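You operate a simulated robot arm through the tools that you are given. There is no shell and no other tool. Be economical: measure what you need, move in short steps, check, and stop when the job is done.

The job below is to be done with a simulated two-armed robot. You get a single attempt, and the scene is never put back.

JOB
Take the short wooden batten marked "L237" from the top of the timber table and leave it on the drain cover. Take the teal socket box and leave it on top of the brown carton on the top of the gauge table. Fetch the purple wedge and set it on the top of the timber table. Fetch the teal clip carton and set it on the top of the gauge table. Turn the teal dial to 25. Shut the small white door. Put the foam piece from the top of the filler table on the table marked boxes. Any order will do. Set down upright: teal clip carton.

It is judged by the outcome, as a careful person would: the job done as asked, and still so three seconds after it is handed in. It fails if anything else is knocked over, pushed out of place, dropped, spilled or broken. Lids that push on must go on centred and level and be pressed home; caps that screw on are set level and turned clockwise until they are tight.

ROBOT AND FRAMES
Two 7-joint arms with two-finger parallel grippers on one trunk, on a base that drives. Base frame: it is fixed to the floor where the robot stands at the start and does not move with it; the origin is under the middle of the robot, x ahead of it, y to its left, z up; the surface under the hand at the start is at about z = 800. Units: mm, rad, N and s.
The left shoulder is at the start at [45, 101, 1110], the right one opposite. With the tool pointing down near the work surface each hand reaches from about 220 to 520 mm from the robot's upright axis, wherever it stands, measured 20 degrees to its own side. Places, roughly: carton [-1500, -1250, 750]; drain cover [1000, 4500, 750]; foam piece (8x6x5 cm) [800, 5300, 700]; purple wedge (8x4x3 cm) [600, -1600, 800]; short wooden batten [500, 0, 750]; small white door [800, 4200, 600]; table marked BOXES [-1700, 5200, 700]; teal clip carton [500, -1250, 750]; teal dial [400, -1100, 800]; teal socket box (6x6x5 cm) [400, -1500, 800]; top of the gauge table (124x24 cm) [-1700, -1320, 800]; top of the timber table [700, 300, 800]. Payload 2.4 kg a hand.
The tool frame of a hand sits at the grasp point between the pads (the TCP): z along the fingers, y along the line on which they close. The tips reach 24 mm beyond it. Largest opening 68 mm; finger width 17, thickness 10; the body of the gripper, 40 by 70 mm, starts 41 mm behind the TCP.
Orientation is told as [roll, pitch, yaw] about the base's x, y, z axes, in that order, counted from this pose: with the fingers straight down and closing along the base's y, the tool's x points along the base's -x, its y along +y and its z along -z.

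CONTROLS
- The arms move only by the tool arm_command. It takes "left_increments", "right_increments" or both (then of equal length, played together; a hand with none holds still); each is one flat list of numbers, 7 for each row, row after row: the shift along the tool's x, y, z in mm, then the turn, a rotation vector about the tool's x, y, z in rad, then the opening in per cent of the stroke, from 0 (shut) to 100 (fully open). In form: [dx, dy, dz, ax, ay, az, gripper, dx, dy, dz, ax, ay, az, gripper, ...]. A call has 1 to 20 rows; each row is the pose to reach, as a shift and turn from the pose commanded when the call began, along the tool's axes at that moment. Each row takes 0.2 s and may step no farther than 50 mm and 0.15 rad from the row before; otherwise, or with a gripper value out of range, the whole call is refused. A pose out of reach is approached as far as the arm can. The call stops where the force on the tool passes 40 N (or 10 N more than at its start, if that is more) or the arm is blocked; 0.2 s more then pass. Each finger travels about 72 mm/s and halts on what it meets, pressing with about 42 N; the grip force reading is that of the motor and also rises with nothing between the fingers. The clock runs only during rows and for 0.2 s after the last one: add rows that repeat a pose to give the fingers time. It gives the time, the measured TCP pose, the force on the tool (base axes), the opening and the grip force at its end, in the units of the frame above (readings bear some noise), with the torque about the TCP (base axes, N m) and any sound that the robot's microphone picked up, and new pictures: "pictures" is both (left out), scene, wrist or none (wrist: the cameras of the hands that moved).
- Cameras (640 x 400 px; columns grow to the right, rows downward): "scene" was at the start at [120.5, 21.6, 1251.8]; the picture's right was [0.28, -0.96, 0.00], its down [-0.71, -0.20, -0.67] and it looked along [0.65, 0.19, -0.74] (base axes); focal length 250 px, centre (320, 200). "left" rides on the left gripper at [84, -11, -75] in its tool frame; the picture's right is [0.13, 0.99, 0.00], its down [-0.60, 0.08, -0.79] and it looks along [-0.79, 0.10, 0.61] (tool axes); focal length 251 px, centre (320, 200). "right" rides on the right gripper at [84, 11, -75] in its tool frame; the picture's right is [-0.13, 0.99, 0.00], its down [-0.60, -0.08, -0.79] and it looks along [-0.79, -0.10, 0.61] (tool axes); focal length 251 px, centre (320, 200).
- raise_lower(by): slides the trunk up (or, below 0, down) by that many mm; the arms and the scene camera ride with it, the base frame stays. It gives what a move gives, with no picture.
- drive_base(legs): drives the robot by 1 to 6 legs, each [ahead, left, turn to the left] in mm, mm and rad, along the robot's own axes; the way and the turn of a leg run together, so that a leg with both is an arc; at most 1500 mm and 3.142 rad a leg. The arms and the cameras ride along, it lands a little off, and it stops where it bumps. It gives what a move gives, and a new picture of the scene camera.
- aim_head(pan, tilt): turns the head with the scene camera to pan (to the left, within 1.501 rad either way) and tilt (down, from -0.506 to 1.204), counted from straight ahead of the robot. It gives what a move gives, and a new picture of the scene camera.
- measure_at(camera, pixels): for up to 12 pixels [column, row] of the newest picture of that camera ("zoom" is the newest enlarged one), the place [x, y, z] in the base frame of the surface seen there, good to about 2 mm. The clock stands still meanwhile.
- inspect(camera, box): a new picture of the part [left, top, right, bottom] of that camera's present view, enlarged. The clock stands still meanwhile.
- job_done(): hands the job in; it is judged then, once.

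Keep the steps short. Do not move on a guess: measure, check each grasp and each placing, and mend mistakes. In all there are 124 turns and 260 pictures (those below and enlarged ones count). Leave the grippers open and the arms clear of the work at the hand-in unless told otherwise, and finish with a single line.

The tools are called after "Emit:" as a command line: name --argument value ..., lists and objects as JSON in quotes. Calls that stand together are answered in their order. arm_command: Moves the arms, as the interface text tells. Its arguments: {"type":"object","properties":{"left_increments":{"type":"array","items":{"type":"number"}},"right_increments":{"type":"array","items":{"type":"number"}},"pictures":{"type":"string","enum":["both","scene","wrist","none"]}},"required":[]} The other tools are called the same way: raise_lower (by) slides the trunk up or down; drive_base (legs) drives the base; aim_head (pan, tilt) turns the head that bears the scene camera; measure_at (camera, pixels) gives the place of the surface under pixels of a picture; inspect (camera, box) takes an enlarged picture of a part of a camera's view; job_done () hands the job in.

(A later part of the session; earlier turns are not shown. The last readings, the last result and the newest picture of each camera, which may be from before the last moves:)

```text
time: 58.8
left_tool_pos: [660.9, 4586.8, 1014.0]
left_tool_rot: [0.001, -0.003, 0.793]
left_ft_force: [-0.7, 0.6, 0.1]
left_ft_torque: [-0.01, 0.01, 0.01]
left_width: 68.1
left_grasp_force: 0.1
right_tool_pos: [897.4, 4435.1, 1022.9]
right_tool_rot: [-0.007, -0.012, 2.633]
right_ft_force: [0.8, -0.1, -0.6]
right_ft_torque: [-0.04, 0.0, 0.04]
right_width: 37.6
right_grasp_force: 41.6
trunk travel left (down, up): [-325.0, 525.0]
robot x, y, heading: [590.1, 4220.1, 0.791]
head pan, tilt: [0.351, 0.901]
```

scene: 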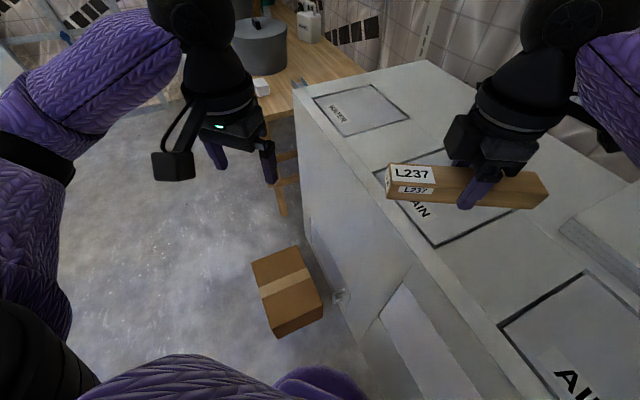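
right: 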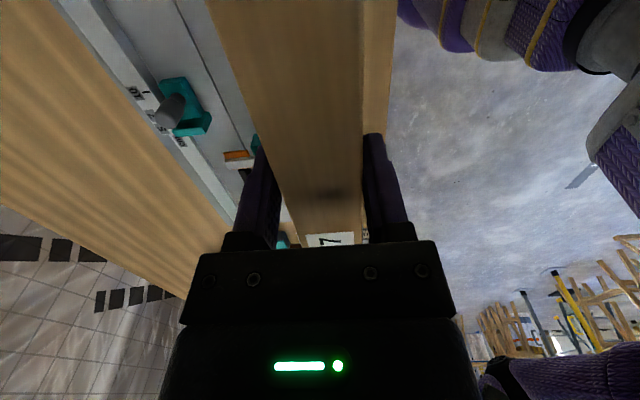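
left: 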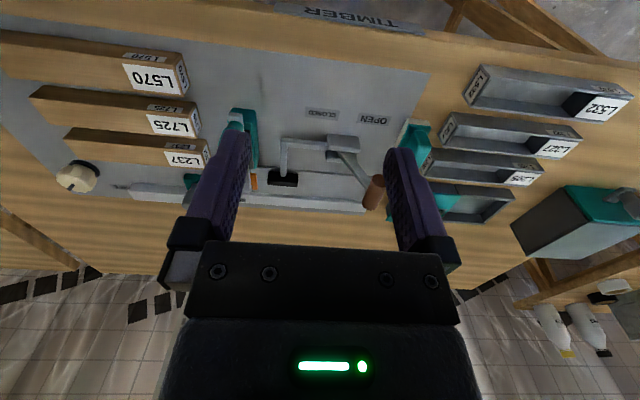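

No bump. Now I'll move the batten over the cover centre at about (1000, 4516), lowering to z≈940.

Emit:
arm_command --right_increments '[17, -40, 20, 0, 0, 0, 30, 34, -80, 40, 0, 0, 0, 30, 50, -120.7, 60, 0, 0, 0, 30, 50, -120.7, 80, 0, 0, 0, 30]' --pictures "both"

```text
time: 59.8
left_tool_pos: [661.4, 4587.3, 1013.3]
left_tool_rot: [0.001, -0.003, 0.793]
left_ft_force: [0.6, 0.4, -0.9]
left_ft_torque: [0.01, -0.01, 0.01]
left_width: 67.9
left_grasp_force: 0.1
right_tool_pos: [998.9, 4516.7, 944.8]
right_tool_rot: [-0.008, -0.013, 2.636]
right_ft_force: [-0.2, 0.1, -1.0]
right_ft_torque: [-0.02, -0.01, 0.01]
right_width: 37.4
right_grasp_force: 41.9
trunk travel left (down, up): [-325.0, 525.0]
robot x, y, heading: [591.3, 4215.3, 0.796]
head pan, tilt: [0.351, 0.901]
```

scene: 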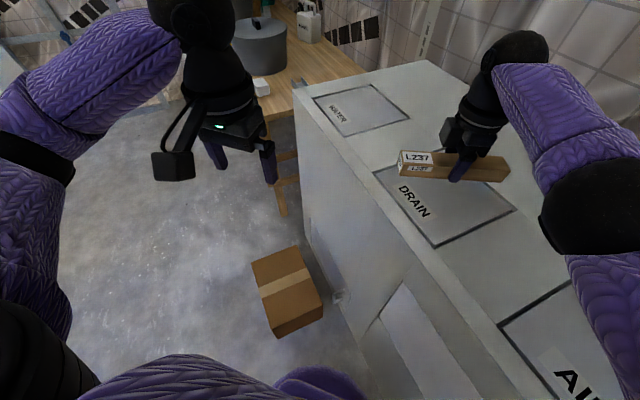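
right: 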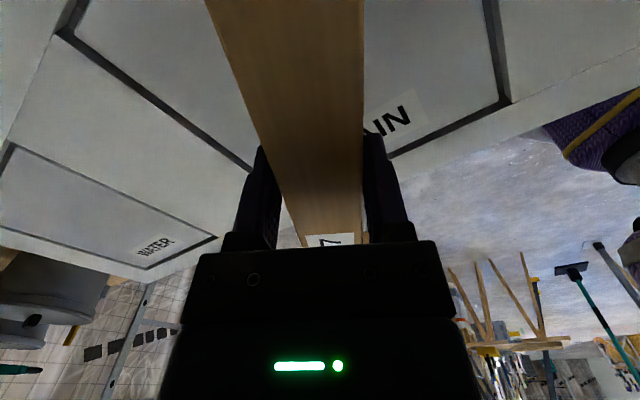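

The batten is centred over the drain cover. I'll lower it slowly to contact (expected TCP z≈887).

Emit:
arm_command --right_increments '[0, 0, 30, 0, 0, 0, 30, 0, 0, 50, 0, 0, 0, 30, 0, 0, 54, 0, 0, 0, 30, 0, 0, 57, 0, 0, 0, 30, 0, 0, 58, 0, 0, 0, 30]' --pictures "none"

```text
time: 61.0
left_tool_pos: [660.4, 4586.3, 1013.6]
left_tool_rot: [0.001, -0.004, 0.794]
left_ft_force: [0.6, -0.3, -0.5]
left_ft_torque: [-0.01, 0.03, 0.02]
left_width: 68.0
left_grasp_force: 0.1
right_tool_pos: [998.0, 4515.6, 886.8]
right_tool_rot: [-0.006, -0.011, 2.634]
right_ft_force: [1.1, 1.6, 1.2]
right_ft_torque: [-0.11, -0.15, 0.06]
right_width: 37.6
right_grasp_force: 41.9
trunk travel left (down, up): [-325.0, 525.0]
robot x, y, heading: [589.1, 4224.4, 0.791]
head pan, tilt: [0.351, 0.901]
```

The forces show light contact. I'll release and lift straight up.

Emit:
arm_command --right_increments '[0, 0, 0, 0, 0, 0, 60, 0, 0, 0, 0, 0, 0, 80, 0, 0, 0, 0, 0, 0, 80, 0, 0, -30, 0, 0, 0, 80, 0, 0, -70, 0, 0, 0, 80, 0, 0, -110, 0, 0, 0, 90]' --pictures "both"

```text
time: 62.4
left_tool_pos: [660.5, 4586.4, 1014.2]
left_tool_rot: [0.0, -0.005, 0.792]
left_ft_force: [0.3, 0.8, -0.3]
left_ft_torque: [-0.04, -0.01, -0.03]
left_width: 67.9
left_grasp_force: 0.0
right_tool_pos: [998.5, 4515.2, 996.4]
right_tool_rot: [-0.007, -0.012, 2.634]
right_ft_force: [0.3, 0.0, 0.0]
right_ft_torque: [-0.01, 0.01, 0.0]
right_width: 61.0
right_grasp_force: 0.2
trunk travel left (down, up): [-325.0, 525.0]
robot x, y, heading: [590.9, 4216.0, 0.792]
head pan, tilt: [0.351, 0.901]
```

scene: 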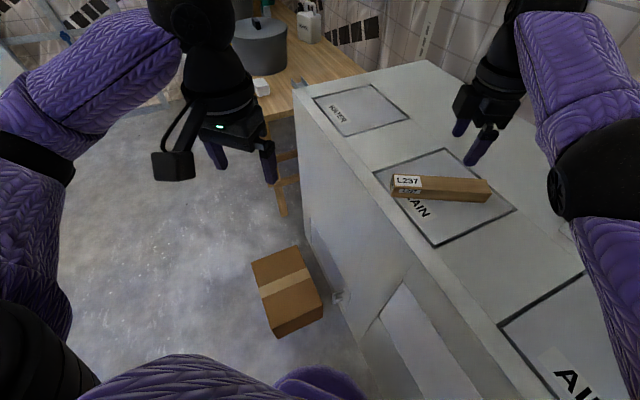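
right: 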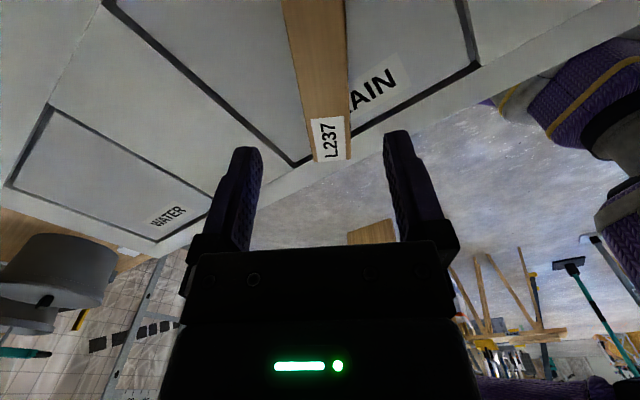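

L237 lies on the drain cover. I'll turn the right hand back to neutral and draw it in. Meanwhile I'll measure the white piece on the filler table at (262,87).

Emit:
measure_at --camera "scene" --pixels '[[262, 80], [256, 90], [268, 90], [290, 100], [260, 50], [270, 180], [440, 185]]'

Emit:
arm_command --right_increments '[0, 0, -10, 0, 0, 0.14, 90, 0, 0, -20, 0, 0, 0.28, 90, 0, 0, -30, 0, 0, 0.43, 90, 0, 0, -30, 0, 0, 0.57, 90, 0, 0, -30, 0, 0, 0.72, 90, 3.7, 23, -30, 0, 0, 0.86, 90, 7.4, 46, -30, 0, 0, 1.0, 90, 11, 69, -30, 0, 0, 1.14, 90, 14.7, 92, -30, 0, 0, 1.28, 90, 18.4, 115, -30, 0, 0, 1.42, 90, 22, 138, -30, 0, 0, 1.56, 90, 25.7, 161, -30, 0, 0, 1.7, 90, 29.4, 184.7, -30, 0, 0, 1.84, 100]' --pictures "none"

Emit:
aim_head --pan 0.35 --tilt 0.5

```text
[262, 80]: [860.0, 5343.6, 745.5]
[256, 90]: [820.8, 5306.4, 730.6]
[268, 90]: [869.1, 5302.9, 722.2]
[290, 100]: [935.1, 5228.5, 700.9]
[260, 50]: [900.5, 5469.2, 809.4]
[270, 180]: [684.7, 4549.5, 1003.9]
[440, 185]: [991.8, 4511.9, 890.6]
```

```text
time: 64.0
left_tool_pos: [660.9, 4587.7, 1014.3]
left_tool_rot: [0.0, -0.003, 0.793]
left_ft_force: [-0.7, 0.0, -0.1]
left_ft_torque: [0.01, -0.01, -0.01]
left_width: 67.9
left_grasp_force: 0.2
right_tool_pos: [988.4, 4482.5, 1025.8]
right_tool_rot: [-0.003, -0.027, 1.707]
right_ft_force: [3.0, 9.9, -9.3]
right_ft_torque: [0.25, 0.11, 0.17]
right_width: 61.4
right_grasp_force: 0.1
right hand out of reach, approached as far as the arm can: row 1, 2, 3, 4, 5
trunk travel left (down, up): [-325.0, 525.0]
robot x, y, heading: [591.8, 4220.1, 0.791]
head pan, tilt: [0.351, 0.901]
stopped in row 7 (right hand): the force on the tool passed its limit at 117 N (the readings are from after the stop); the commanded pose is now the measured one
```

```text
time: 64.8
left_tool_pos: [661.2, 4586.1, 1014.8]
left_tool_rot: [0.0, -0.004, 0.793]
left_ft_force: [0.0, -0.4, 1.0]
left_ft_torque: [-0.01, 0.0, -0.01]
left_width: 68.0
left_grasp_force: 0.1
right_tool_pos: [987.9, 4481.9, 1026.3]
right_tool_rot: [-0.004, -0.027, 1.704]
right_ft_force: [7.7, 17.0, -13.3]
right_ft_torque: [0.19, 0.47, 0.64]
right_width: 61.1
right_grasp_force: 0.1
trunk travel left (down, up): [-325.0, 525.0]
robot x, y, heading: [590.5, 4215.6, 0.791]
head pan, tilt: [0.351, 0.499]
```

scene: 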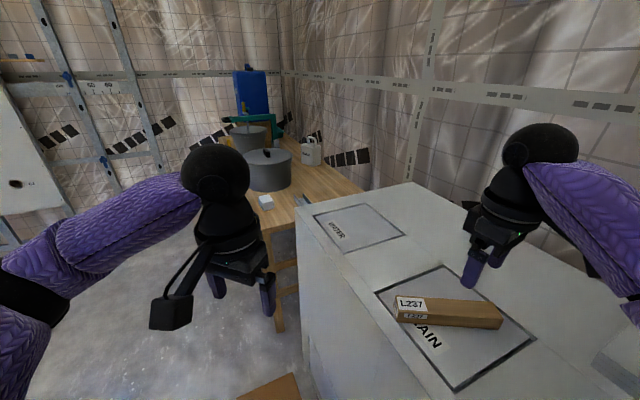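

The bracket touches the forearm again because the hand is high. I'll relieve it by turning back. Once the base has backed off into free space, I'll lower the hand and turn it there, as lower gives clearance.

Emit:
arm_command --right_increments '[0, 0, 0, 0, 0, -0.1, 90, 0, 0, 0, 0, 0, -0.2, 90, 0, 0, 0, 0, 0, -0.3, 90, 0, 0, 0, 0, 0, -0.4, 90]' --pictures "none"

Emit:
measure_at --camera "scene" --pixels '[[265, 197], [260, 205], [271, 205], [300, 220], [262, 190], [285, 320], [325, 190], [345, 180]]'

Emit:
drive_base --legs '[[-500, 0, 0]]'

```text
time: 65.8
left_tool_pos: [660.5, 4586.3, 1013.0]
left_tool_rot: [0.0, -0.004, 0.792]
left_ft_force: [-0.9, 0.2, 0.0]
left_ft_torque: [0.01, 0.02, -0.01]
left_width: 67.9
left_grasp_force: 0.1
right_tool_pos: [987.4, 4482.5, 1025.6]
right_tool_rot: [-0.014, -0.024, 2.107]
right_ft_force: [-1.1, 0.3, -1.0]
right_ft_torque: [-0.02, -0.04, 0.02]
right_width: 61.4
right_grasp_force: 0.0
trunk travel left (down, up): [-325.0, 525.0]
robot x, y, heading: [590.3, 4222.2, 0.795]
head pan, tilt: [0.351, 0.499]
```

```text
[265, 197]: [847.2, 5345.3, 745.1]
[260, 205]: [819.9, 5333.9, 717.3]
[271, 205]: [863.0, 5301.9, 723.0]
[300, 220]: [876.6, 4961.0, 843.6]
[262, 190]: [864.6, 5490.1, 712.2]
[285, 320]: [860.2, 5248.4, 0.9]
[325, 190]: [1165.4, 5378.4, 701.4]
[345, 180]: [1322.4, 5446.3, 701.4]
```

```text
time: 68.8
left_tool_pos: [311.6, 4232.6, 1014.1]
left_tool_rot: [0.001, -0.004, 0.795]
left_ft_force: [-0.2, 0.0, -0.6]
left_ft_torque: [0.0, -0.02, 0.04]
left_width: 68.2
left_grasp_force: 0.0
right_tool_pos: [640.1, 4128.0, 1024.6]
right_tool_rot: [-0.014, -0.023, 2.107]
right_ft_force: [-0.2, 1.0, 0.0]
right_ft_torque: [-0.03, -0.04, -0.02]
right_width: 61.2
right_grasp_force: 0.0
trunk travel left (down, up): [-325.0, 525.0]
robot x, y, heading: [240.1, 3868.7, 0.796]
head pan, tilt: [0.351, 0.499]
```

scene: 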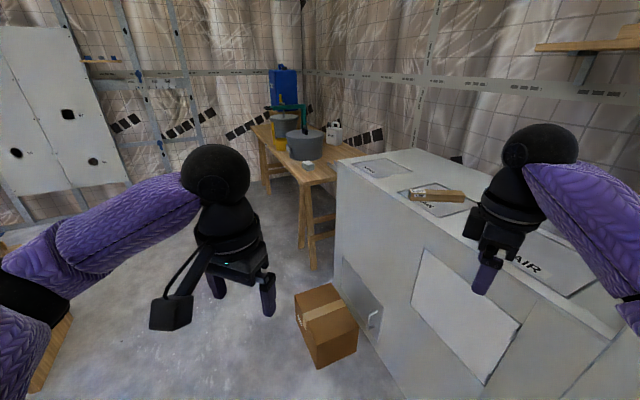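

There's free space around the right hand now. I'll lower it 160 mm, then turn it back to neutral.

Emit:
arm_command --right_increments '[0, 0, 45, 0, 0, 0, 90, 0, 0, 90, 0, 0, 0, 90, 0, 0, 130, 0, 0, 0, 90, 0, 0, 165, 0, 0, 0, 90, 0, 0, 165, 0, 0, 0.14, 90, 0, 0, 165, 0, 0, 0.28, 90, 0, 0, 165, 0, 0, 0.43, 90, 0, 0, 165, 0, 0, 0.57, 90, 0, 0, 165, 0, 0, 0.72, 90, 0, 0, 165, 0, 0, 0.87, 90, 0, 0, 165, 0, 0, 1.02, 90, 0, 0, 165, 0, 0, 1.17, 90, 0, 0, 165, 0, 0, 1.31, 100]' --pictures "none"

```text
time: 71.6
left_tool_pos: [312.4, 4231.9, 1013.2]
left_tool_rot: [0.0, -0.003, 0.794]
left_ft_force: [0.3, 0.3, -0.5]
left_ft_torque: [0.03, -0.03, -0.02]
left_width: 67.8
left_grasp_force: 0.1
right_tool_pos: [639.5, 4132.7, 860.3]
right_tool_rot: [0.018, -0.019, 0.794]
right_ft_force: [-0.3, 0.3, 0.0]
right_ft_torque: [-0.01, 0.0, -0.01]
right_width: 68.0
right_grasp_force: 0.1
trunk travel left (down, up): [-325.0, 525.0]
robot x, y, heading: [240.4, 3865.6, 0.798]
head pan, tilt: [0.351, 0.499]
```

Turned free. I'll raise and draw in the right hand, then turn the base to heading 0 and drive to about (240, 5170).

Emit:
arm_command --right_increments '[35, -13, -45, 0, 0, 0, 100, 70, -26, -90, 0, 0, 0, 100, 105, -39, -130, 0, 0, 0, 100, 140, -52, -140, 0, 0, 0, 100]' --pictures "none"

Emit:
drive_base --legs '[[0, 0, -0.797], [0, 1303, 0]]'

Emit:
aim_head --pan 0.2 --tilt 0.6

```text
refused: row 1 steps farther than a row can; nothing moved
```

```text
time: 80.2
left_tool_pos: [565.2, 5369.3, 1014.8]
left_tool_rot: [-0.001, -0.004, -0.008]
left_ft_force: [-0.6, 0.3, -0.3]
left_ft_torque: [-0.02, -0.02, 0.0]
left_width: 68.0
left_grasp_force: 0.0
right_tool_pos: [721.3, 5064.8, 860.3]
right_tool_rot: [0.02, -0.02, -0.003]
right_ft_force: [-0.4, -0.4, -1.0]
right_ft_torque: [0.0, -0.01, -0.06]
right_width: 67.9
right_grasp_force: 0.0
trunk travel left (down, up): [-325.0, 525.0]
robot x, y, heading: [252.7, 5163.9, -0.005]
head pan, tilt: [0.351, 0.499]
```

scene: 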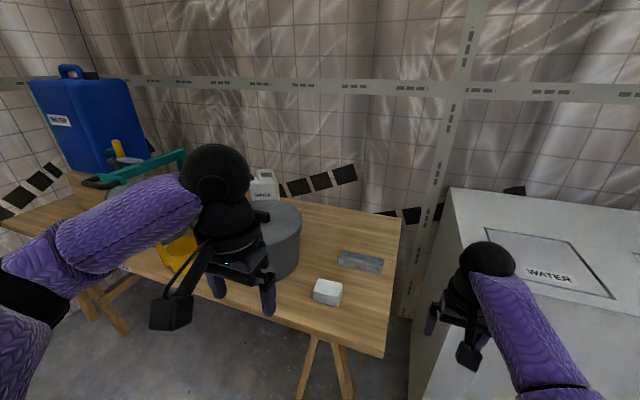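

```text
time: 80.9
left_tool_pos: [565.9, 5369.4, 1014.7]
left_tool_rot: [-0.001, -0.005, -0.008]
left_ft_force: [-0.8, 0.9, -0.6]
left_ft_torque: [0.0, 0.0, 0.01]
left_width: 68.1
left_grasp_force: 0.0
right_tool_pos: [721.5, 5064.9, 860.6]
right_tool_rot: [0.02, -0.019, -0.004]
right_ft_force: [0.6, 0.1, 0.1]
right_ft_torque: [0.05, -0.02, -0.02]
right_width: 67.7
right_grasp_force: 0.1
trunk travel left (down, up): [-325.0, 525.0]
robot x, y, heading: [252.8, 5162.2, -0.007]
head pan, tilt: [0.201, 0.6]
```

scene: 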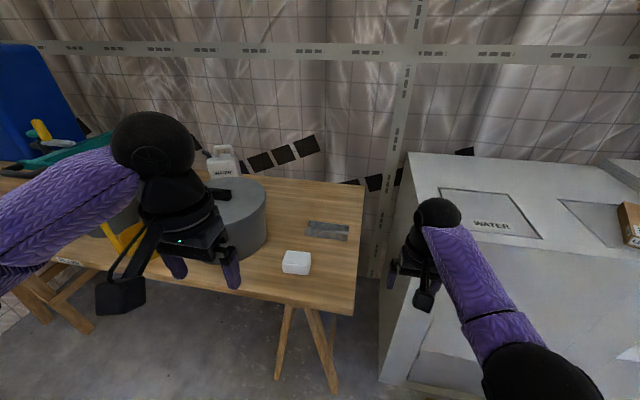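

I see the foam piece at (296,262). I'll zoom in and measure it and its surroundings.

Emit:
inspect --camera "scene" --box '[200, 190, 400, 320]'

Emit:
measure_at --camera "scene" --pixels '[[286, 251], [311, 253], [282, 262], [309, 264], [296, 258], [296, 270], [330, 300], [265, 240], [230, 285], [325, 230]]'

```text
3.08 times, centred on (300, 255) of scene
```

zoom: 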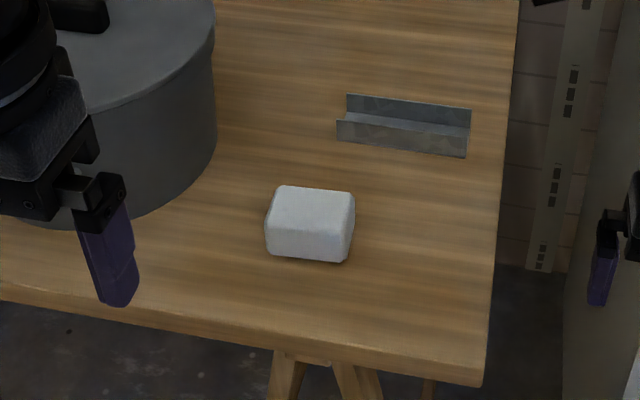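

```text
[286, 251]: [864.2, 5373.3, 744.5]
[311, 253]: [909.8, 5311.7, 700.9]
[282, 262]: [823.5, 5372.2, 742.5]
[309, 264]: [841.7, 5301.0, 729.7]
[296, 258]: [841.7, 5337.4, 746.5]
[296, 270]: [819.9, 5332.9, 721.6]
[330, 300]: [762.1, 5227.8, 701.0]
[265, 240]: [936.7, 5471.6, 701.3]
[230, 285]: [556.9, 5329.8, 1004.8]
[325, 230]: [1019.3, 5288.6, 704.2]
```

The foam spans x≈820–872, y≈5300–5380, z 700–746, so I'll grip across its ~52–60 mm width along x. First I'll tuck the right hand up and in, then turn the left hand to yaw +90°, bracket away from the forearm, after driving closer.

Emit:
arm_command --right_increments '[28, -10, -28, 0, 0, 0, 100, 56, -21, -56, 0, 0, 0, 100, 84, -31, -84, 0, 0, 0, 100, 112, -42, -112, 0, 0, 0, 100, 140, -52, -140, 0, 0, 0, 100]' --pictures "none"

Emit:
drive_base --legs '[[160, 27, 0.006]]'

Emit:
measure_at --camera "zoom" --pixels '[[310, 186], [310, 191], [340, 192], [285, 188], [270, 205], [270, 250], [345, 255], [350, 200], [310, 232], [310, 238]]'

```text
time: 82.1
left_tool_pos: [564.9, 5369.5, 1014.0]
left_tool_rot: [-0.001, -0.003, -0.006]
left_ft_force: [0.0, 0.2, 0.4]
left_ft_torque: [-0.01, 0.0, -0.02]
left_width: 67.8
left_grasp_force: 0.1
right_tool_pos: [578.4, 5009.2, 997.6]
right_tool_rot: [0.017, -0.018, -0.004]
right_ft_force: [-1.2, -0.1, 0.3]
right_ft_torque: [0.03, -0.03, 0.01]
right_width: 68.1
right_grasp_force: 0.0
trunk travel left (down, up): [-325.0, 525.0]
robot x, y, heading: [250.9, 5163.2, -0.003]
head pan, tilt: [0.201, 0.6]
```

```text
time: 83.5
left_tool_pos: [724.0, 5398.0, 1013.4]
left_tool_rot: [0.0, -0.005, 0.0]
left_ft_force: [0.1, 0.6, -0.3]
left_ft_torque: [0.0, 0.03, 0.0]
left_width: 68.2
left_grasp_force: 0.1
right_tool_pos: [739.3, 5039.8, 996.9]
right_tool_rot: [0.02, -0.016, 0.005]
right_ft_force: [-0.4, 0.2, -0.6]
right_ft_torque: [-0.01, -0.02, -0.03]
right_width: 67.8
right_grasp_force: 0.0
trunk travel left (down, up): [-325.0, 525.0]
robot x, y, heading: [409.0, 5190.4, 0.007]
head pan, tilt: [0.201, 0.6]
```

scene: 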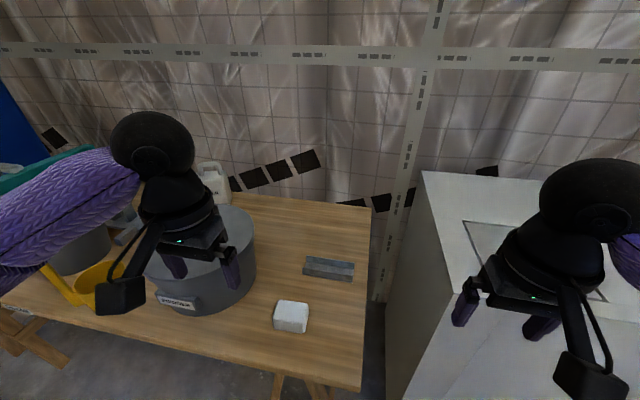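

```text
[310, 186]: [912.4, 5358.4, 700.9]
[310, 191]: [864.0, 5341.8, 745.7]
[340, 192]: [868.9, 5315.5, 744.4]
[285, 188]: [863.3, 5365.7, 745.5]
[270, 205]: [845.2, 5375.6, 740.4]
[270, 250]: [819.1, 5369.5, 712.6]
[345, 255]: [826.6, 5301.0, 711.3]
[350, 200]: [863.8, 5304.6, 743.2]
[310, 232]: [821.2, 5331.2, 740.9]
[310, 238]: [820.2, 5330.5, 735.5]
```

The foam is centred at about (848, 5337), turned ~0.08 rad, ~58 mm wide along x. I'll bring the left hand above it at yaw≈1.65, z≈905.

Emit:
arm_command --left_increments '[-10.3, -5.1, 9, 0, 0, -0.1375, 100, -20.6, -10.2, 18, 0, 0, -0.275, 100, -31, -15.3, 27, 0, 0, -0.4125, 100, -41.3, -20.4, 36, 0, 0, -0.55, 100, -51.6, -25.4, 45, 0, 0, -0.6875, 100, -62, -30.5, 54, 0, 0, -0.825, 100, -72.3, -35.6, 63, 0, 0, -0.9625, 100, -82.7, -40.7, 72, 0, 0, -1.1, 100, -93, -45.8, 81, 0, 0, -1.2375, 100, -103.3, -50.8, 90, 0, 0, -1.375, 100, -113.7, -55.9, 99, 0, 0, -1.5125, 100, -124, -61, 108, 0, 0, -1.65, 100, -124, -61, 108, 0, 0, -1.65, 100]' --pictures "both"

```text
time: 86.3
left_tool_pos: [846.9, 5336.9, 905.8]
left_tool_rot: [-0.004, -0.001, 1.653]
left_ft_force: [0.2, -0.4, 0.1]
left_ft_torque: [0.0, -0.01, 0.01]
left_width: 68.4
left_grasp_force: 0.2
right_tool_pos: [739.5, 5038.8, 996.4]
right_tool_rot: [0.019, -0.018, 0.004]
right_ft_force: [0.6, 0.2, -0.2]
right_ft_torque: [0.06, 0.01, 0.02]
right_width: 68.0
right_grasp_force: 0.1
trunk travel left (down, up): [-325.0, 525.0]
robot x, y, heading: [411.1, 5189.5, 0.001]
head pan, tilt: [0.201, 0.6]
```

scene: 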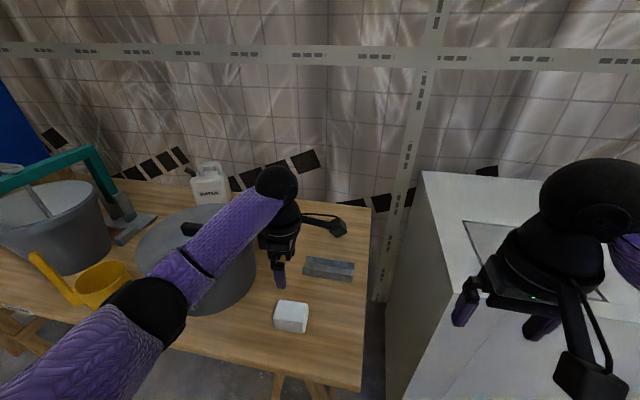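
left: 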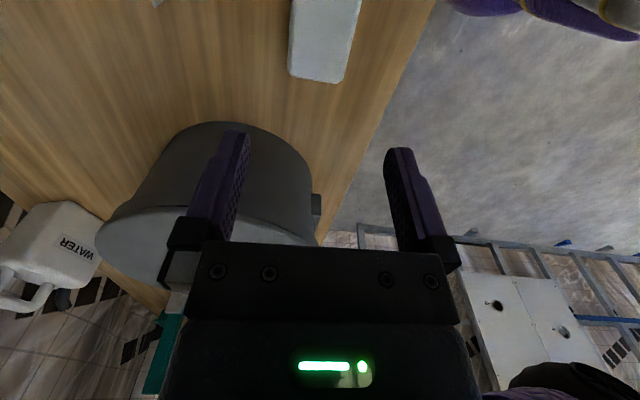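

I'll measure the foam edges in this wrist picture.

Emit:
measure_at --camera "left" --pixels '[[293, 30], [296, 60], [345, 60], [352, 30], [320, 68], [320, 80], [320, 10], [356, 5], [296, 5], [338, 78], [292, 74]]'

```text
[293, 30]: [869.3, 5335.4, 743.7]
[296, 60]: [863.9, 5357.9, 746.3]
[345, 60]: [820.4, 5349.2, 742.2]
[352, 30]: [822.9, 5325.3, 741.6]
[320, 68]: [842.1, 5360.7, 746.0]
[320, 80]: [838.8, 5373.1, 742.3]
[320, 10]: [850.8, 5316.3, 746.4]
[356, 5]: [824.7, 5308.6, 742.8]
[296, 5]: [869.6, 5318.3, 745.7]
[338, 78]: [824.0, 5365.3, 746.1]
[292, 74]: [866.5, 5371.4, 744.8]
```

The foam is ~51 mm wide and centred at x≈846.5, which suits the hand as it stands. I'll lower to TCP z≈729 and close.

Emit:
arm_command --left_increments '[0, 0, 45, 0, 0, 0, 100, 0, 0, 90, 0, 0, 0, 100, 0, 0, 130, 0, 0, 0, 100, 0, 0, 160, 0, 0, 0, 100, 0, 0, 176, 0, 0, 0, 100, 0, 0, 176, 0, 0, 0, 70, 0, 0, 176, 0, 0, 0, 55, 0, 0, 176, 0, 0, 0, 50, 0, 0, 176, 0, 0, 0, 50]' --pictures "wrist"

```text
time: 88.3
left_tool_pos: [848.4, 5336.9, 730.2]
left_tool_rot: [-0.003, 0.0, 1.651]
left_ft_force: [0.3, 0.1, -0.8]
left_ft_torque: [-0.01, 0.01, -0.01]
left_width: 53.7
left_grasp_force: 42.3
right_tool_pos: [738.8, 5039.1, 997.8]
right_tool_rot: [0.018, -0.02, 0.003]
right_ft_force: [-1.2, -0.3, 0.3]
right_ft_torque: [-0.02, 0.02, -0.01]
right_width: 68.1
right_grasp_force: 0.0
trunk travel left (down, up): [-325.0, 525.0]
robot x, y, heading: [410.7, 5189.2, 0.004]
head pan, tilt: [0.201, 0.6]
```

left: 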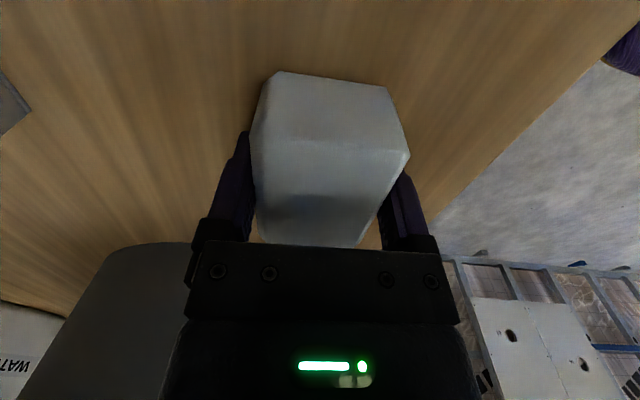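

Gripped at 53.7 mm with 42 N. I'll lift 200 mm, then back the base off.

Emit:
arm_command --left_increments '[0, 0, -30, 0, 0, 0, 50, 0, 0, -75, 0, 0, 0, 50, 0, 0, -120, 0, 0, 0, 50, 0, 0, -165, 0, 0, 0, 50, 0, 0, -200, 0, 0, 0, 50]' --pictures "wrist"

Emit:
drive_base --legs '[[-600, 0, 0]]'

Emit:
aim_head --pan 1.45 --tilt 0.3

```text
time: 89.5
left_tool_pos: [847.3, 5336.8, 930.6]
left_tool_rot: [-0.003, -0.001, 1.652]
left_ft_force: [-0.3, -0.9, -0.3]
left_ft_torque: [0.01, 0.01, -0.03]
left_width: 53.6
left_grasp_force: 42.2
right_tool_pos: [738.8, 5038.0, 997.2]
right_tool_rot: [0.018, -0.018, 0.003]
right_ft_force: [-1.0, -0.4, 0.3]
right_ft_torque: [-0.01, -0.02, 0.0]
right_width: 68.0
right_grasp_force: 0.1
trunk travel left (down, up): [-325.0, 525.0]
robot x, y, heading: [411.3, 5188.7, 0.003]
head pan, tilt: [0.201, 0.6]
```

left: 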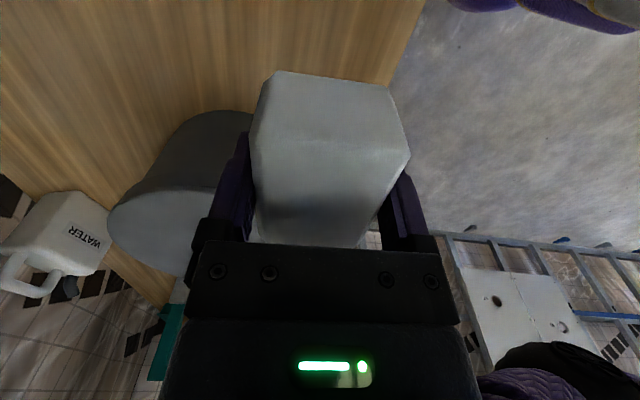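

```text
time: 92.9
left_tool_pos: [247.8, 5337.0, 930.5]
left_tool_rot: [-0.003, -0.001, 1.65]
left_ft_force: [-0.1, -0.1, -0.3]
left_ft_torque: [0.0, -0.01, -0.01]
left_width: 53.6
left_grasp_force: 41.9
right_tool_pos: [138.4, 5037.8, 995.7]
right_tool_rot: [0.02, -0.018, 0.002]
right_ft_force: [0.6, 0.0, -0.8]
right_ft_torque: [0.02, -0.01, 0.02]
right_width: 68.1
right_grasp_force: 0.1
trunk travel left (down, up): [-325.0, 525.0]
robot x, y, heading: [-191.2, 5190.8, 0.004]
head pan, tilt: [0.201, 0.6]
```

scene: 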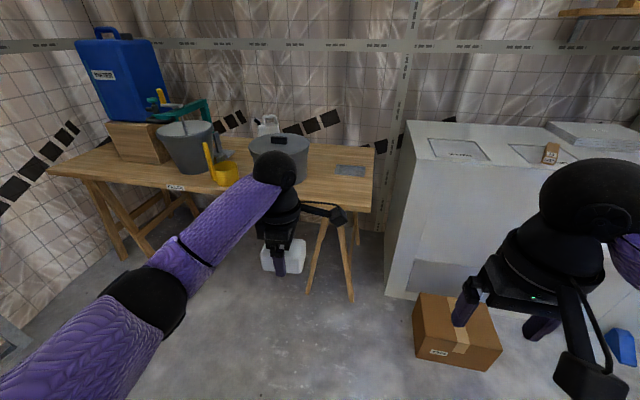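

```text
time: 94.4
left_tool_pos: [248.2, 5336.8, 929.1]
left_tool_rot: [-0.004, -0.001, 1.65]
left_ft_force: [-0.1, -0.2, -0.9]
left_ft_torque: [-0.01, 0.01, -0.01]
left_width: 53.8
left_grasp_force: 41.3
right_tool_pos: [138.8, 5037.5, 997.5]
right_tool_rot: [0.02, -0.02, 0.001]
right_ft_force: [0.5, 0.4, -0.1]
right_ft_torque: [0.01, 0.01, 0.01]
right_width: 67.8
right_grasp_force: 0.0
trunk travel left (down, up): [-325.0, 525.0]
robot x, y, heading: [-187.4, 5186.9, 0.001]
head pan, tilt: [1.45, 0.3]
```

scene: 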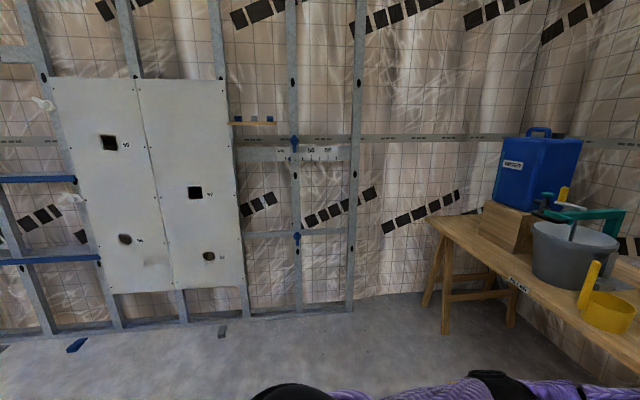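

I can't yet see the area behind-left, where a rack stood. I'll turn just 0.6 rad left and look.

Emit:
drive_base --legs '[[0, 0, 0.6]]'

```text
time: 96.4
left_tool_pos: [88.3, 5557.9, 928.6]
left_tool_rot: [-0.003, 0.001, 2.249]
left_ft_force: [0.2, -0.5, -0.8]
left_ft_torque: [-0.03, 0.01, 0.0]
left_width: 53.6
left_grasp_force: 42.7
right_tool_pos: [167.4, 5250.3, 996.8]
right_tool_rot: [0.02, -0.019, 0.601]
right_ft_force: [0.3, -0.6, 0.0]
right_ft_torque: [0.0, -0.01, -0.02]
right_width: 67.9
right_grasp_force: 0.0
trunk travel left (down, up): [-325.0, 525.0]
robot x, y, heading: [-186.9, 5185.6, 0.601]
head pan, tilt: [1.45, 0.3]
```

scene: 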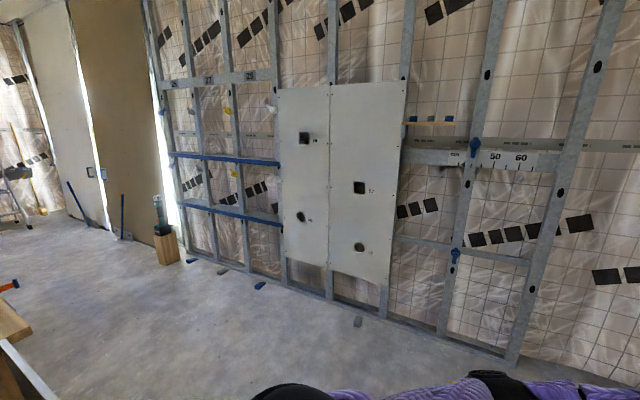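

I see the rack's corner at the lower left. I'll measure it.

Emit:
measure_at --camera "scene" --pixels '[[10, 315], [30, 335], [40, 385], [5, 345], [5, 286], [50, 395], [165, 230], [100, 330]]'

```text
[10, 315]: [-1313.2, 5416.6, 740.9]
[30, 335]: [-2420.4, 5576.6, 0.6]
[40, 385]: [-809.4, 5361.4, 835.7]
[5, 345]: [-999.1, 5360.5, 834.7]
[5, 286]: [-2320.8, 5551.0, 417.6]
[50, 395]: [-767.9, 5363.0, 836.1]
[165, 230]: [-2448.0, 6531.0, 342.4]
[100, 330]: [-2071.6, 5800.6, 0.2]
```

The rack's right end is at x≈−760, clear of the hand's swing (radius ~470). I'll turn to heading ≈1.9 and look toward −x.

Emit:
drive_base --legs '[[0, 0, 1.3]]'

Emit:
aim_head --pan 1.2 --tilt 0.35

```text
time: 100.0
left_tool_pos: [-475.4, 5551.2, 928.5]
left_tool_rot: [-0.003, 0.002, -2.717]
left_ft_force: [0.3, 0.1, -1.0]
left_ft_torque: [-0.01, -0.01, 0.0]
left_width: 53.8
left_grasp_force: 42.3
right_tool_pos: [-158.2, 5549.6, 998.2]
right_tool_rot: [0.017, -0.019, 1.918]
right_ft_force: [-0.9, -0.1, -0.3]
right_ft_torque: [0.0, -0.01, 0.02]
right_width: 68.0
right_grasp_force: 0.0
trunk travel left (down, up): [-325.0, 525.0]
robot x, y, heading: [-188.4, 5189.8, 1.919]
head pan, tilt: [1.45, 0.3]
```

scene: 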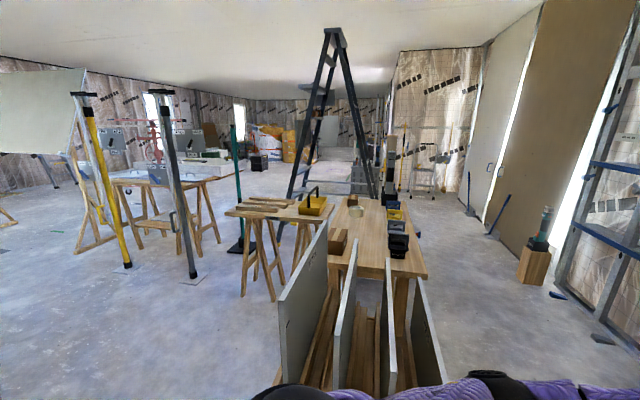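

```text
time: 100.8
left_tool_pos: [-475.8, 5552.1, 930.0]
left_tool_rot: [-0.005, 0.0, -2.717]
left_ft_force: [-0.4, 0.2, 0.5]
left_ft_torque: [-0.01, 0.02, -0.02]
left_width: 53.7
left_grasp_force: 41.7
right_tool_pos: [-158.3, 5550.7, 996.8]
right_tool_rot: [0.019, -0.019, 1.919]
right_ft_force: [0.2, 0.7, 0.9]
right_ft_torque: [-0.05, -0.01, 0.05]
right_width: 67.9
right_grasp_force: 0.0
trunk travel left (down, up): [-325.0, 525.0]
robot x, y, heading: [-189.7, 5191.1, 1.916]
head pan, tilt: [1.201, 0.351]
```

scene: 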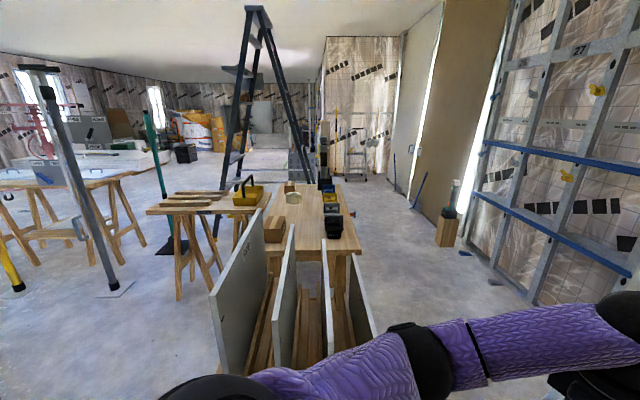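

Two tables lie beyond the rack. I'll zoom in for a label saying BOXES and measure both.

Emit:
inspect --camera "scene" --box '[130, 160, 370, 310]'

Emit:
measure_at --camera "scene" --pixels '[[310, 240], [275, 225], [350, 245], [292, 200], [335, 230], [195, 205], [155, 210], [250, 200], [180, 297], [240, 285], [310, 205], [340, 285]]'

```text
2.67 times, centred on (250, 235) of scene
```

zoom: 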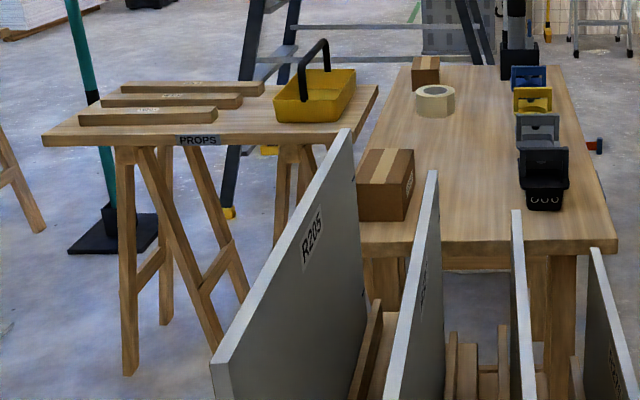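

```text
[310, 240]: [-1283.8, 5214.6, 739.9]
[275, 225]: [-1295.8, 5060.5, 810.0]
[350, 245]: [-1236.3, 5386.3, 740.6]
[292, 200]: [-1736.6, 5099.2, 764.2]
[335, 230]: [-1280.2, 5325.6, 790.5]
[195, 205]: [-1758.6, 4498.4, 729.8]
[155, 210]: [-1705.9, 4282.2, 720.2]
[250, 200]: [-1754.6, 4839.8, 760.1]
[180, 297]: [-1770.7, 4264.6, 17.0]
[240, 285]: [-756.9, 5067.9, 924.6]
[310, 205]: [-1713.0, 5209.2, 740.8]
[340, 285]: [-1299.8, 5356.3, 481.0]
```

The table beyond the rack (x≈−1240…−2000, y≈5020…5430, z=740) matches the given place. I'd reach it from its north side, so I'll measure floor obstacles there and the bins.

Emit:
measure_at --camera "scene" --pixels '[[497, 283], [465, 253], [445, 245], [380, 320], [530, 300], [420, 270], [410, 200]]'

Emit:
measure_at --camera "zoom" --pixels '[[598, 146], [528, 75], [533, 100], [538, 130], [545, 165], [575, 235], [545, 70], [420, 68], [470, 150], [400, 120]]'

```text
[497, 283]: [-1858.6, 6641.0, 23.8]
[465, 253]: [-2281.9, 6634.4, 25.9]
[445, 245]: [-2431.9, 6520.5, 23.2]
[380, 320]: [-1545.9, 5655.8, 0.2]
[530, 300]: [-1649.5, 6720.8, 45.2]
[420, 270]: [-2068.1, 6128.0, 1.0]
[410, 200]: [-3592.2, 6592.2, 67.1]
```

```text
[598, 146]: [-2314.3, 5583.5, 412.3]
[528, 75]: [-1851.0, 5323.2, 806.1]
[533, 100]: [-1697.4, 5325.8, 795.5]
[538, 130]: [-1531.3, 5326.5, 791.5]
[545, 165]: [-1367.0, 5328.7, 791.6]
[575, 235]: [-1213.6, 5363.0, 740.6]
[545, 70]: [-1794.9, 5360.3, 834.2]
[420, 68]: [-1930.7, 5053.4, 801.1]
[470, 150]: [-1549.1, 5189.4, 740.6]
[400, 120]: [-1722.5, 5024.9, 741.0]
```

Bins stand at y≈5300–5390 and the wood is free around (−1600, 5190). I'll drive to about (−300, 5880), turn to face −y, then strafe west along the corridor.

Emit:
drive_base --legs '[[686, -133, 0], [0, 0, 2.79]]'

Emit:
aim_head --pan -1.2 --tilt 0.5

```text
time: 111.2
left_tool_pos: [-139.1, 5442.0, 929.3]
left_tool_rot: [-0.004, -0.001, 0.1]
left_ft_force: [0.4, 0.4, -0.1]
left_ft_torque: [0.0, 0.0, -0.01]
left_width: 53.9
left_grasp_force: 42.0
right_tool_pos: [-439.5, 5545.2, 997.2]
right_tool_rot: [0.018, -0.019, -1.55]
right_ft_force: [0.1, -0.6, -0.4]
right_ft_torque: [-0.02, 0.02, -0.03]
right_width: 68.1
right_grasp_force: 0.0
trunk travel left (down, up): [-325.0, 525.0]
robot x, y, heading: [-296.1, 5875.2, -1.549]
head pan, tilt: [1.201, 0.351]
```

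scene: 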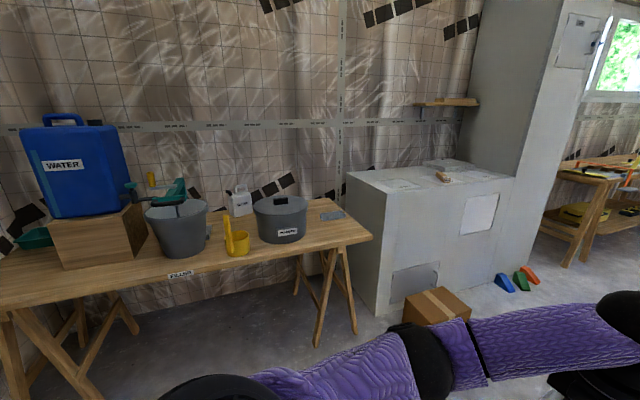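

```text
time: 113.5
left_tool_pos: [-138.0, 5443.5, 930.4]
left_tool_rot: [-0.003, 0.001, 0.099]
left_ft_force: [-0.4, 0.2, -0.9]
left_ft_torque: [0.01, -0.03, 0.01]
left_width: 53.4
left_grasp_force: 42.2
right_tool_pos: [-440.7, 5546.0, 996.6]
right_tool_rot: [0.019, -0.02, -1.548]
right_ft_force: [-1.5, 0.2, -0.3]
right_ft_torque: [-0.03, 0.0, -0.01]
right_width: 67.8
right_grasp_force: 0.2
trunk travel left (down, up): [-325.0, 525.0]
robot x, y, heading: [-297.4, 5876.9, -1.553]
head pan, tilt: [-1.201, 0.499]
```

scene: 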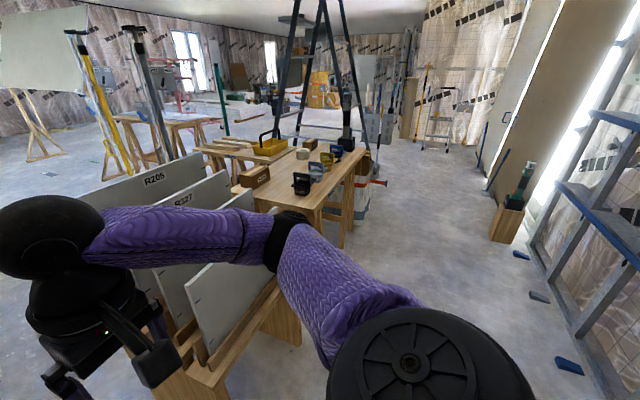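

The corridor is clear. I'll strafe right about 1440 mm.

Emit:
drive_base --legs '[[0, -1440, -0.02]]'

Emit:
aim_head --pan 0.0 --tilt 0.75

```text
time: 120.6
left_tool_pos: [-1582.6, 5430.6, 929.7]
left_tool_rot: [-0.004, 0.001, 0.069]
left_ft_force: [-0.3, -0.4, 0.4]
left_ft_torque: [0.01, -0.02, 0.01]
left_width: 53.7
left_grasp_force: 41.6
right_tool_pos: [-1880.4, 5542.4, 996.1]
right_tool_rot: [0.021, -0.018, -1.579]
right_ft_force: [0.6, -0.5, -0.2]
right_ft_torque: [-0.04, -0.01, 0.01]
right_width: 68.0
right_grasp_force: 0.0
trunk travel left (down, up): [-325.0, 525.0]
robot x, y, heading: [-1726.7, 5866.7, -1.578]
head pan, tilt: [-1.201, 0.499]
```

scene: 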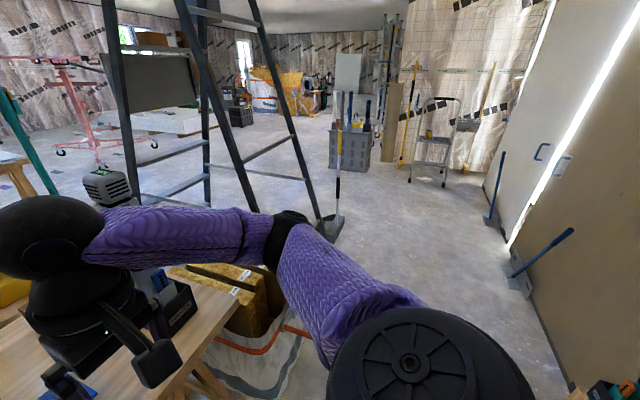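

```text
time: 122.0
left_tool_pos: [-1583.5, 5430.2, 930.6]
left_tool_rot: [-0.003, 0.001, 0.072]
left_ft_force: [-0.6, -0.1, -0.2]
left_ft_torque: [-0.03, -0.03, -0.02]
left_width: 53.6
left_grasp_force: 41.7
right_tool_pos: [-1881.1, 5541.2, 996.9]
right_tool_rot: [0.021, -0.021, -1.579]
right_ft_force: [0.5, 0.2, -0.8]
right_ft_torque: [0.02, 0.03, 0.0]
right_width: 68.0
right_grasp_force: 0.0
trunk travel left (down, up): [-325.0, 525.0]
robot x, y, heading: [-1727.0, 5869.4, -1.584]
head pan, tilt: [0.0, 0.75]
```

scene: 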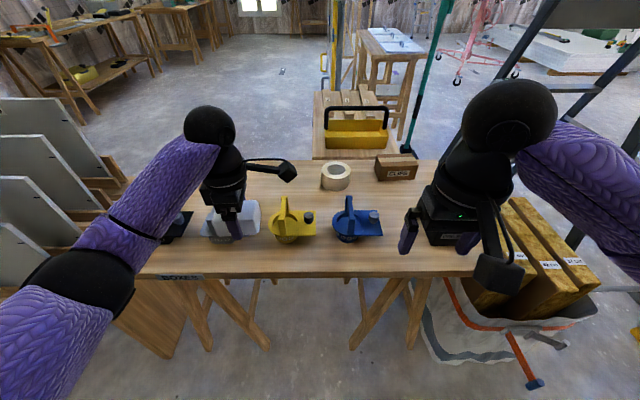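

The BOXES label is visible at (180,276). I'll measure the table edge, the items, and the free wood.

Emit:
measure_at --camera "scene" --pixels '[[300, 270], [320, 255], [325, 210], [285, 200], [300, 185], [290, 240], [350, 238], [322, 230], [385, 200], [335, 185], [240, 180], [385, 245]]'

Emit:
inspect --camera "scene" --box '[150, 130, 450, 310]'

```text
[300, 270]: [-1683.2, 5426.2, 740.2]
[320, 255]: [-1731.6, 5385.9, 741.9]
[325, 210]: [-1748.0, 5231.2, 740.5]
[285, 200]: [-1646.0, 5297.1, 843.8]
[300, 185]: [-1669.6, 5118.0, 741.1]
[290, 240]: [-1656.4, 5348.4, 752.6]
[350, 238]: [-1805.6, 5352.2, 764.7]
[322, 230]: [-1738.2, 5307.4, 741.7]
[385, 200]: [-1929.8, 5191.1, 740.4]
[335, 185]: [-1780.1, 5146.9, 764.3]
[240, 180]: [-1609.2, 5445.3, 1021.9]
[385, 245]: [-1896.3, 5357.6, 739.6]
```

```text
2.13 times, centred on (300, 220) of scene
```

zoom: 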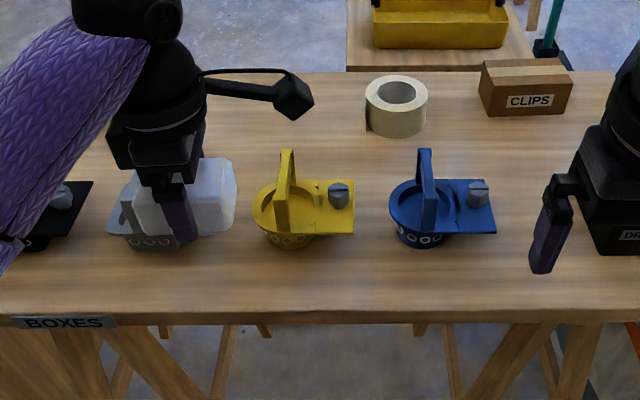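

A free spot lies around (−1650, 5190). I'll check where the trestle legs stand before driving in.

Emit:
measure_at --camera "scene" --pixels '[[265, 345], [355, 346], [165, 355], [428, 348], [420, 240], [410, 170], [255, 265], [440, 265]]'

Emit:
measure_at --camera "zoom" --pixels '[[515, 200], [480, 150], [380, 160], [330, 150], [250, 130], [350, 100], [610, 230], [60, 200]]'

```text
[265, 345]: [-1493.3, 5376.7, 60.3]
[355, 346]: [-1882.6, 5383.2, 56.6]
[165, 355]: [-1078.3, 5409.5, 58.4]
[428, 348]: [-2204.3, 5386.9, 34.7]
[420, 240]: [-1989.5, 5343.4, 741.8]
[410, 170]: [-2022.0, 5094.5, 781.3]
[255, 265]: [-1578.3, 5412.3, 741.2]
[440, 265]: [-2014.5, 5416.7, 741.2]
```

```text
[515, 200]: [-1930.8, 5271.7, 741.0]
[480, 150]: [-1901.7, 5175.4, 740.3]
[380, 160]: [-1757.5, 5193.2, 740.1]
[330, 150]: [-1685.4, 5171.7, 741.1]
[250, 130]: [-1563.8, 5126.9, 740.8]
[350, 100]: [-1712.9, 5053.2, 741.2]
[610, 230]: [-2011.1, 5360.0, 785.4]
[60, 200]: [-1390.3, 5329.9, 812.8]
```

Legs stand at y≈5380. I'll drive to about (−1800, 5680), so that the left hand comes near (−1655, 5243), above all items.

Emit:
drive_base --legs '[[187, -73, 0.01]]'

```text
time: 123.6
left_tool_pos: [-1653.1, 5245.8, 928.8]
left_tool_rot: [-0.002, -0.002, 0.082]
left_ft_force: [-0.1, -0.3, 0.4]
left_ft_torque: [-0.01, 0.0, -0.01]
left_width: 53.4
left_grasp_force: 42.1
right_tool_pos: [-1950.9, 5354.2, 997.3]
right_tool_rot: [0.019, -0.017, -1.568]
right_ft_force: [0.4, 0.4, 0.8]
right_ft_torque: [-0.01, 0.0, -0.01]
right_width: 67.8
right_grasp_force: 0.1
trunk travel left (down, up): [-325.0, 525.0]
robot x, y, heading: [-1797.0, 5682.4, -1.571]
head pan, tilt: [0.0, 0.75]
```

scene: 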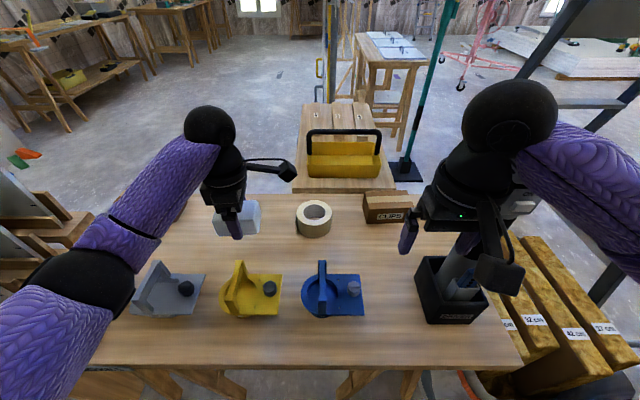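

The foam is over free wood. I'll move 50 mm further in, then lower to TCP z≈770.

Emit:
arm_command --left_increments '[8, -25, 20, 0, 0, 0, 50, 16, -50, 50, 0, 0, 0, 50, 16, -50, 95, 0, 0, 0, 50, 16, -50, 135, 0, 0, 0, 50, 16, -50, 153, 0, 0, 0, 50, 16, -50, 157, 0, 0, 0, 50, 16, -50, 159, 0, 0, 0, 50]' --pictures "both"

```text
time: 125.2
left_tool_pos: [-1663.7, 5207.7, 774.7]
left_tool_rot: [-0.004, -0.001, 0.082]
left_ft_force: [-0.2, 0.2, 0.5]
left_ft_torque: [-0.02, -0.02, 0.01]
left_width: 53.7
left_grasp_force: 42.2
left hand out of reach, approached as far as the arm can: row 4, 5, 6, 7
right_tool_pos: [-1951.4, 5353.8, 997.5]
right_tool_rot: [0.019, -0.019, -1.567]
right_ft_force: [-0.5, 0.1, 0.1]
right_ft_torque: [-0.01, 0.02, 0.0]
right_width: 68.0
right_grasp_force: 0.1
trunk travel left (down, up): [-325.0, 525.0]
robot x, y, heading: [-1797.5, 5681.1, -1.57]
head pan, tilt: [0.0, 0.75]
```

scene: 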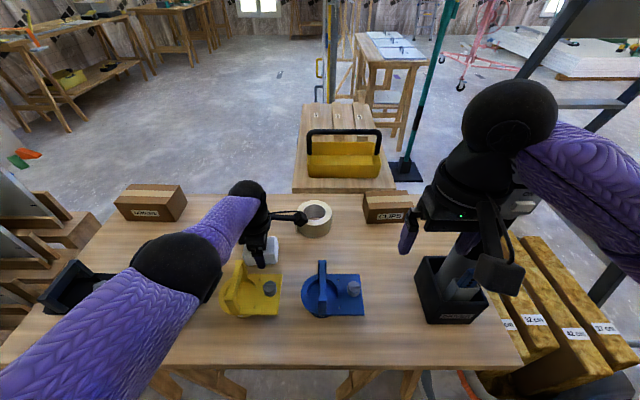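
left: 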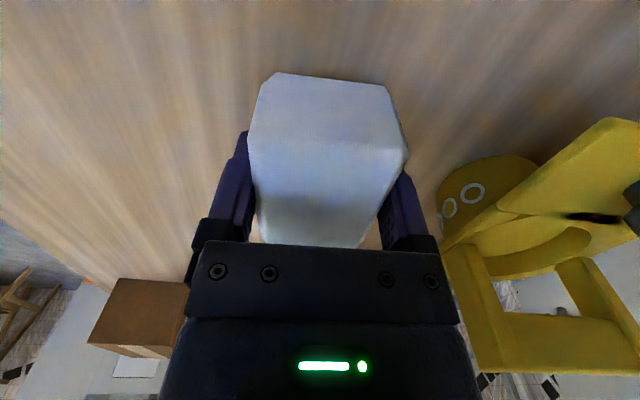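

I'm 5 mm short at the reach limit. I'll ease back 10 mm in y and go down a touch.

Emit:
arm_command --left_increments '[0, 6, 0, 0, 0, 0, 50, 0, 12, 0, 0, 0, 0, 50]' --pictures "none"

```text
time: 125.8
left_tool_pos: [-1665.1, 5219.0, 774.0]
left_tool_rot: [-0.004, -0.002, 0.079]
left_ft_force: [0.4, 0.6, -0.1]
left_ft_torque: [-0.03, -0.01, 0.0]
left_width: 53.8
left_grasp_force: 41.7
right_tool_pos: [-1951.7, 5354.3, 995.9]
right_tool_rot: [0.018, -0.019, -1.567]
right_ft_force: [1.1, -0.8, -0.2]
right_ft_torque: [-0.01, -0.01, -0.02]
right_width: 67.7
right_grasp_force: 0.1
trunk travel left (down, up): [-325.0, 525.0]
robot x, y, heading: [-1802.9, 5682.0, -1.575]
head pan, tilt: [0.0, 0.75]
```

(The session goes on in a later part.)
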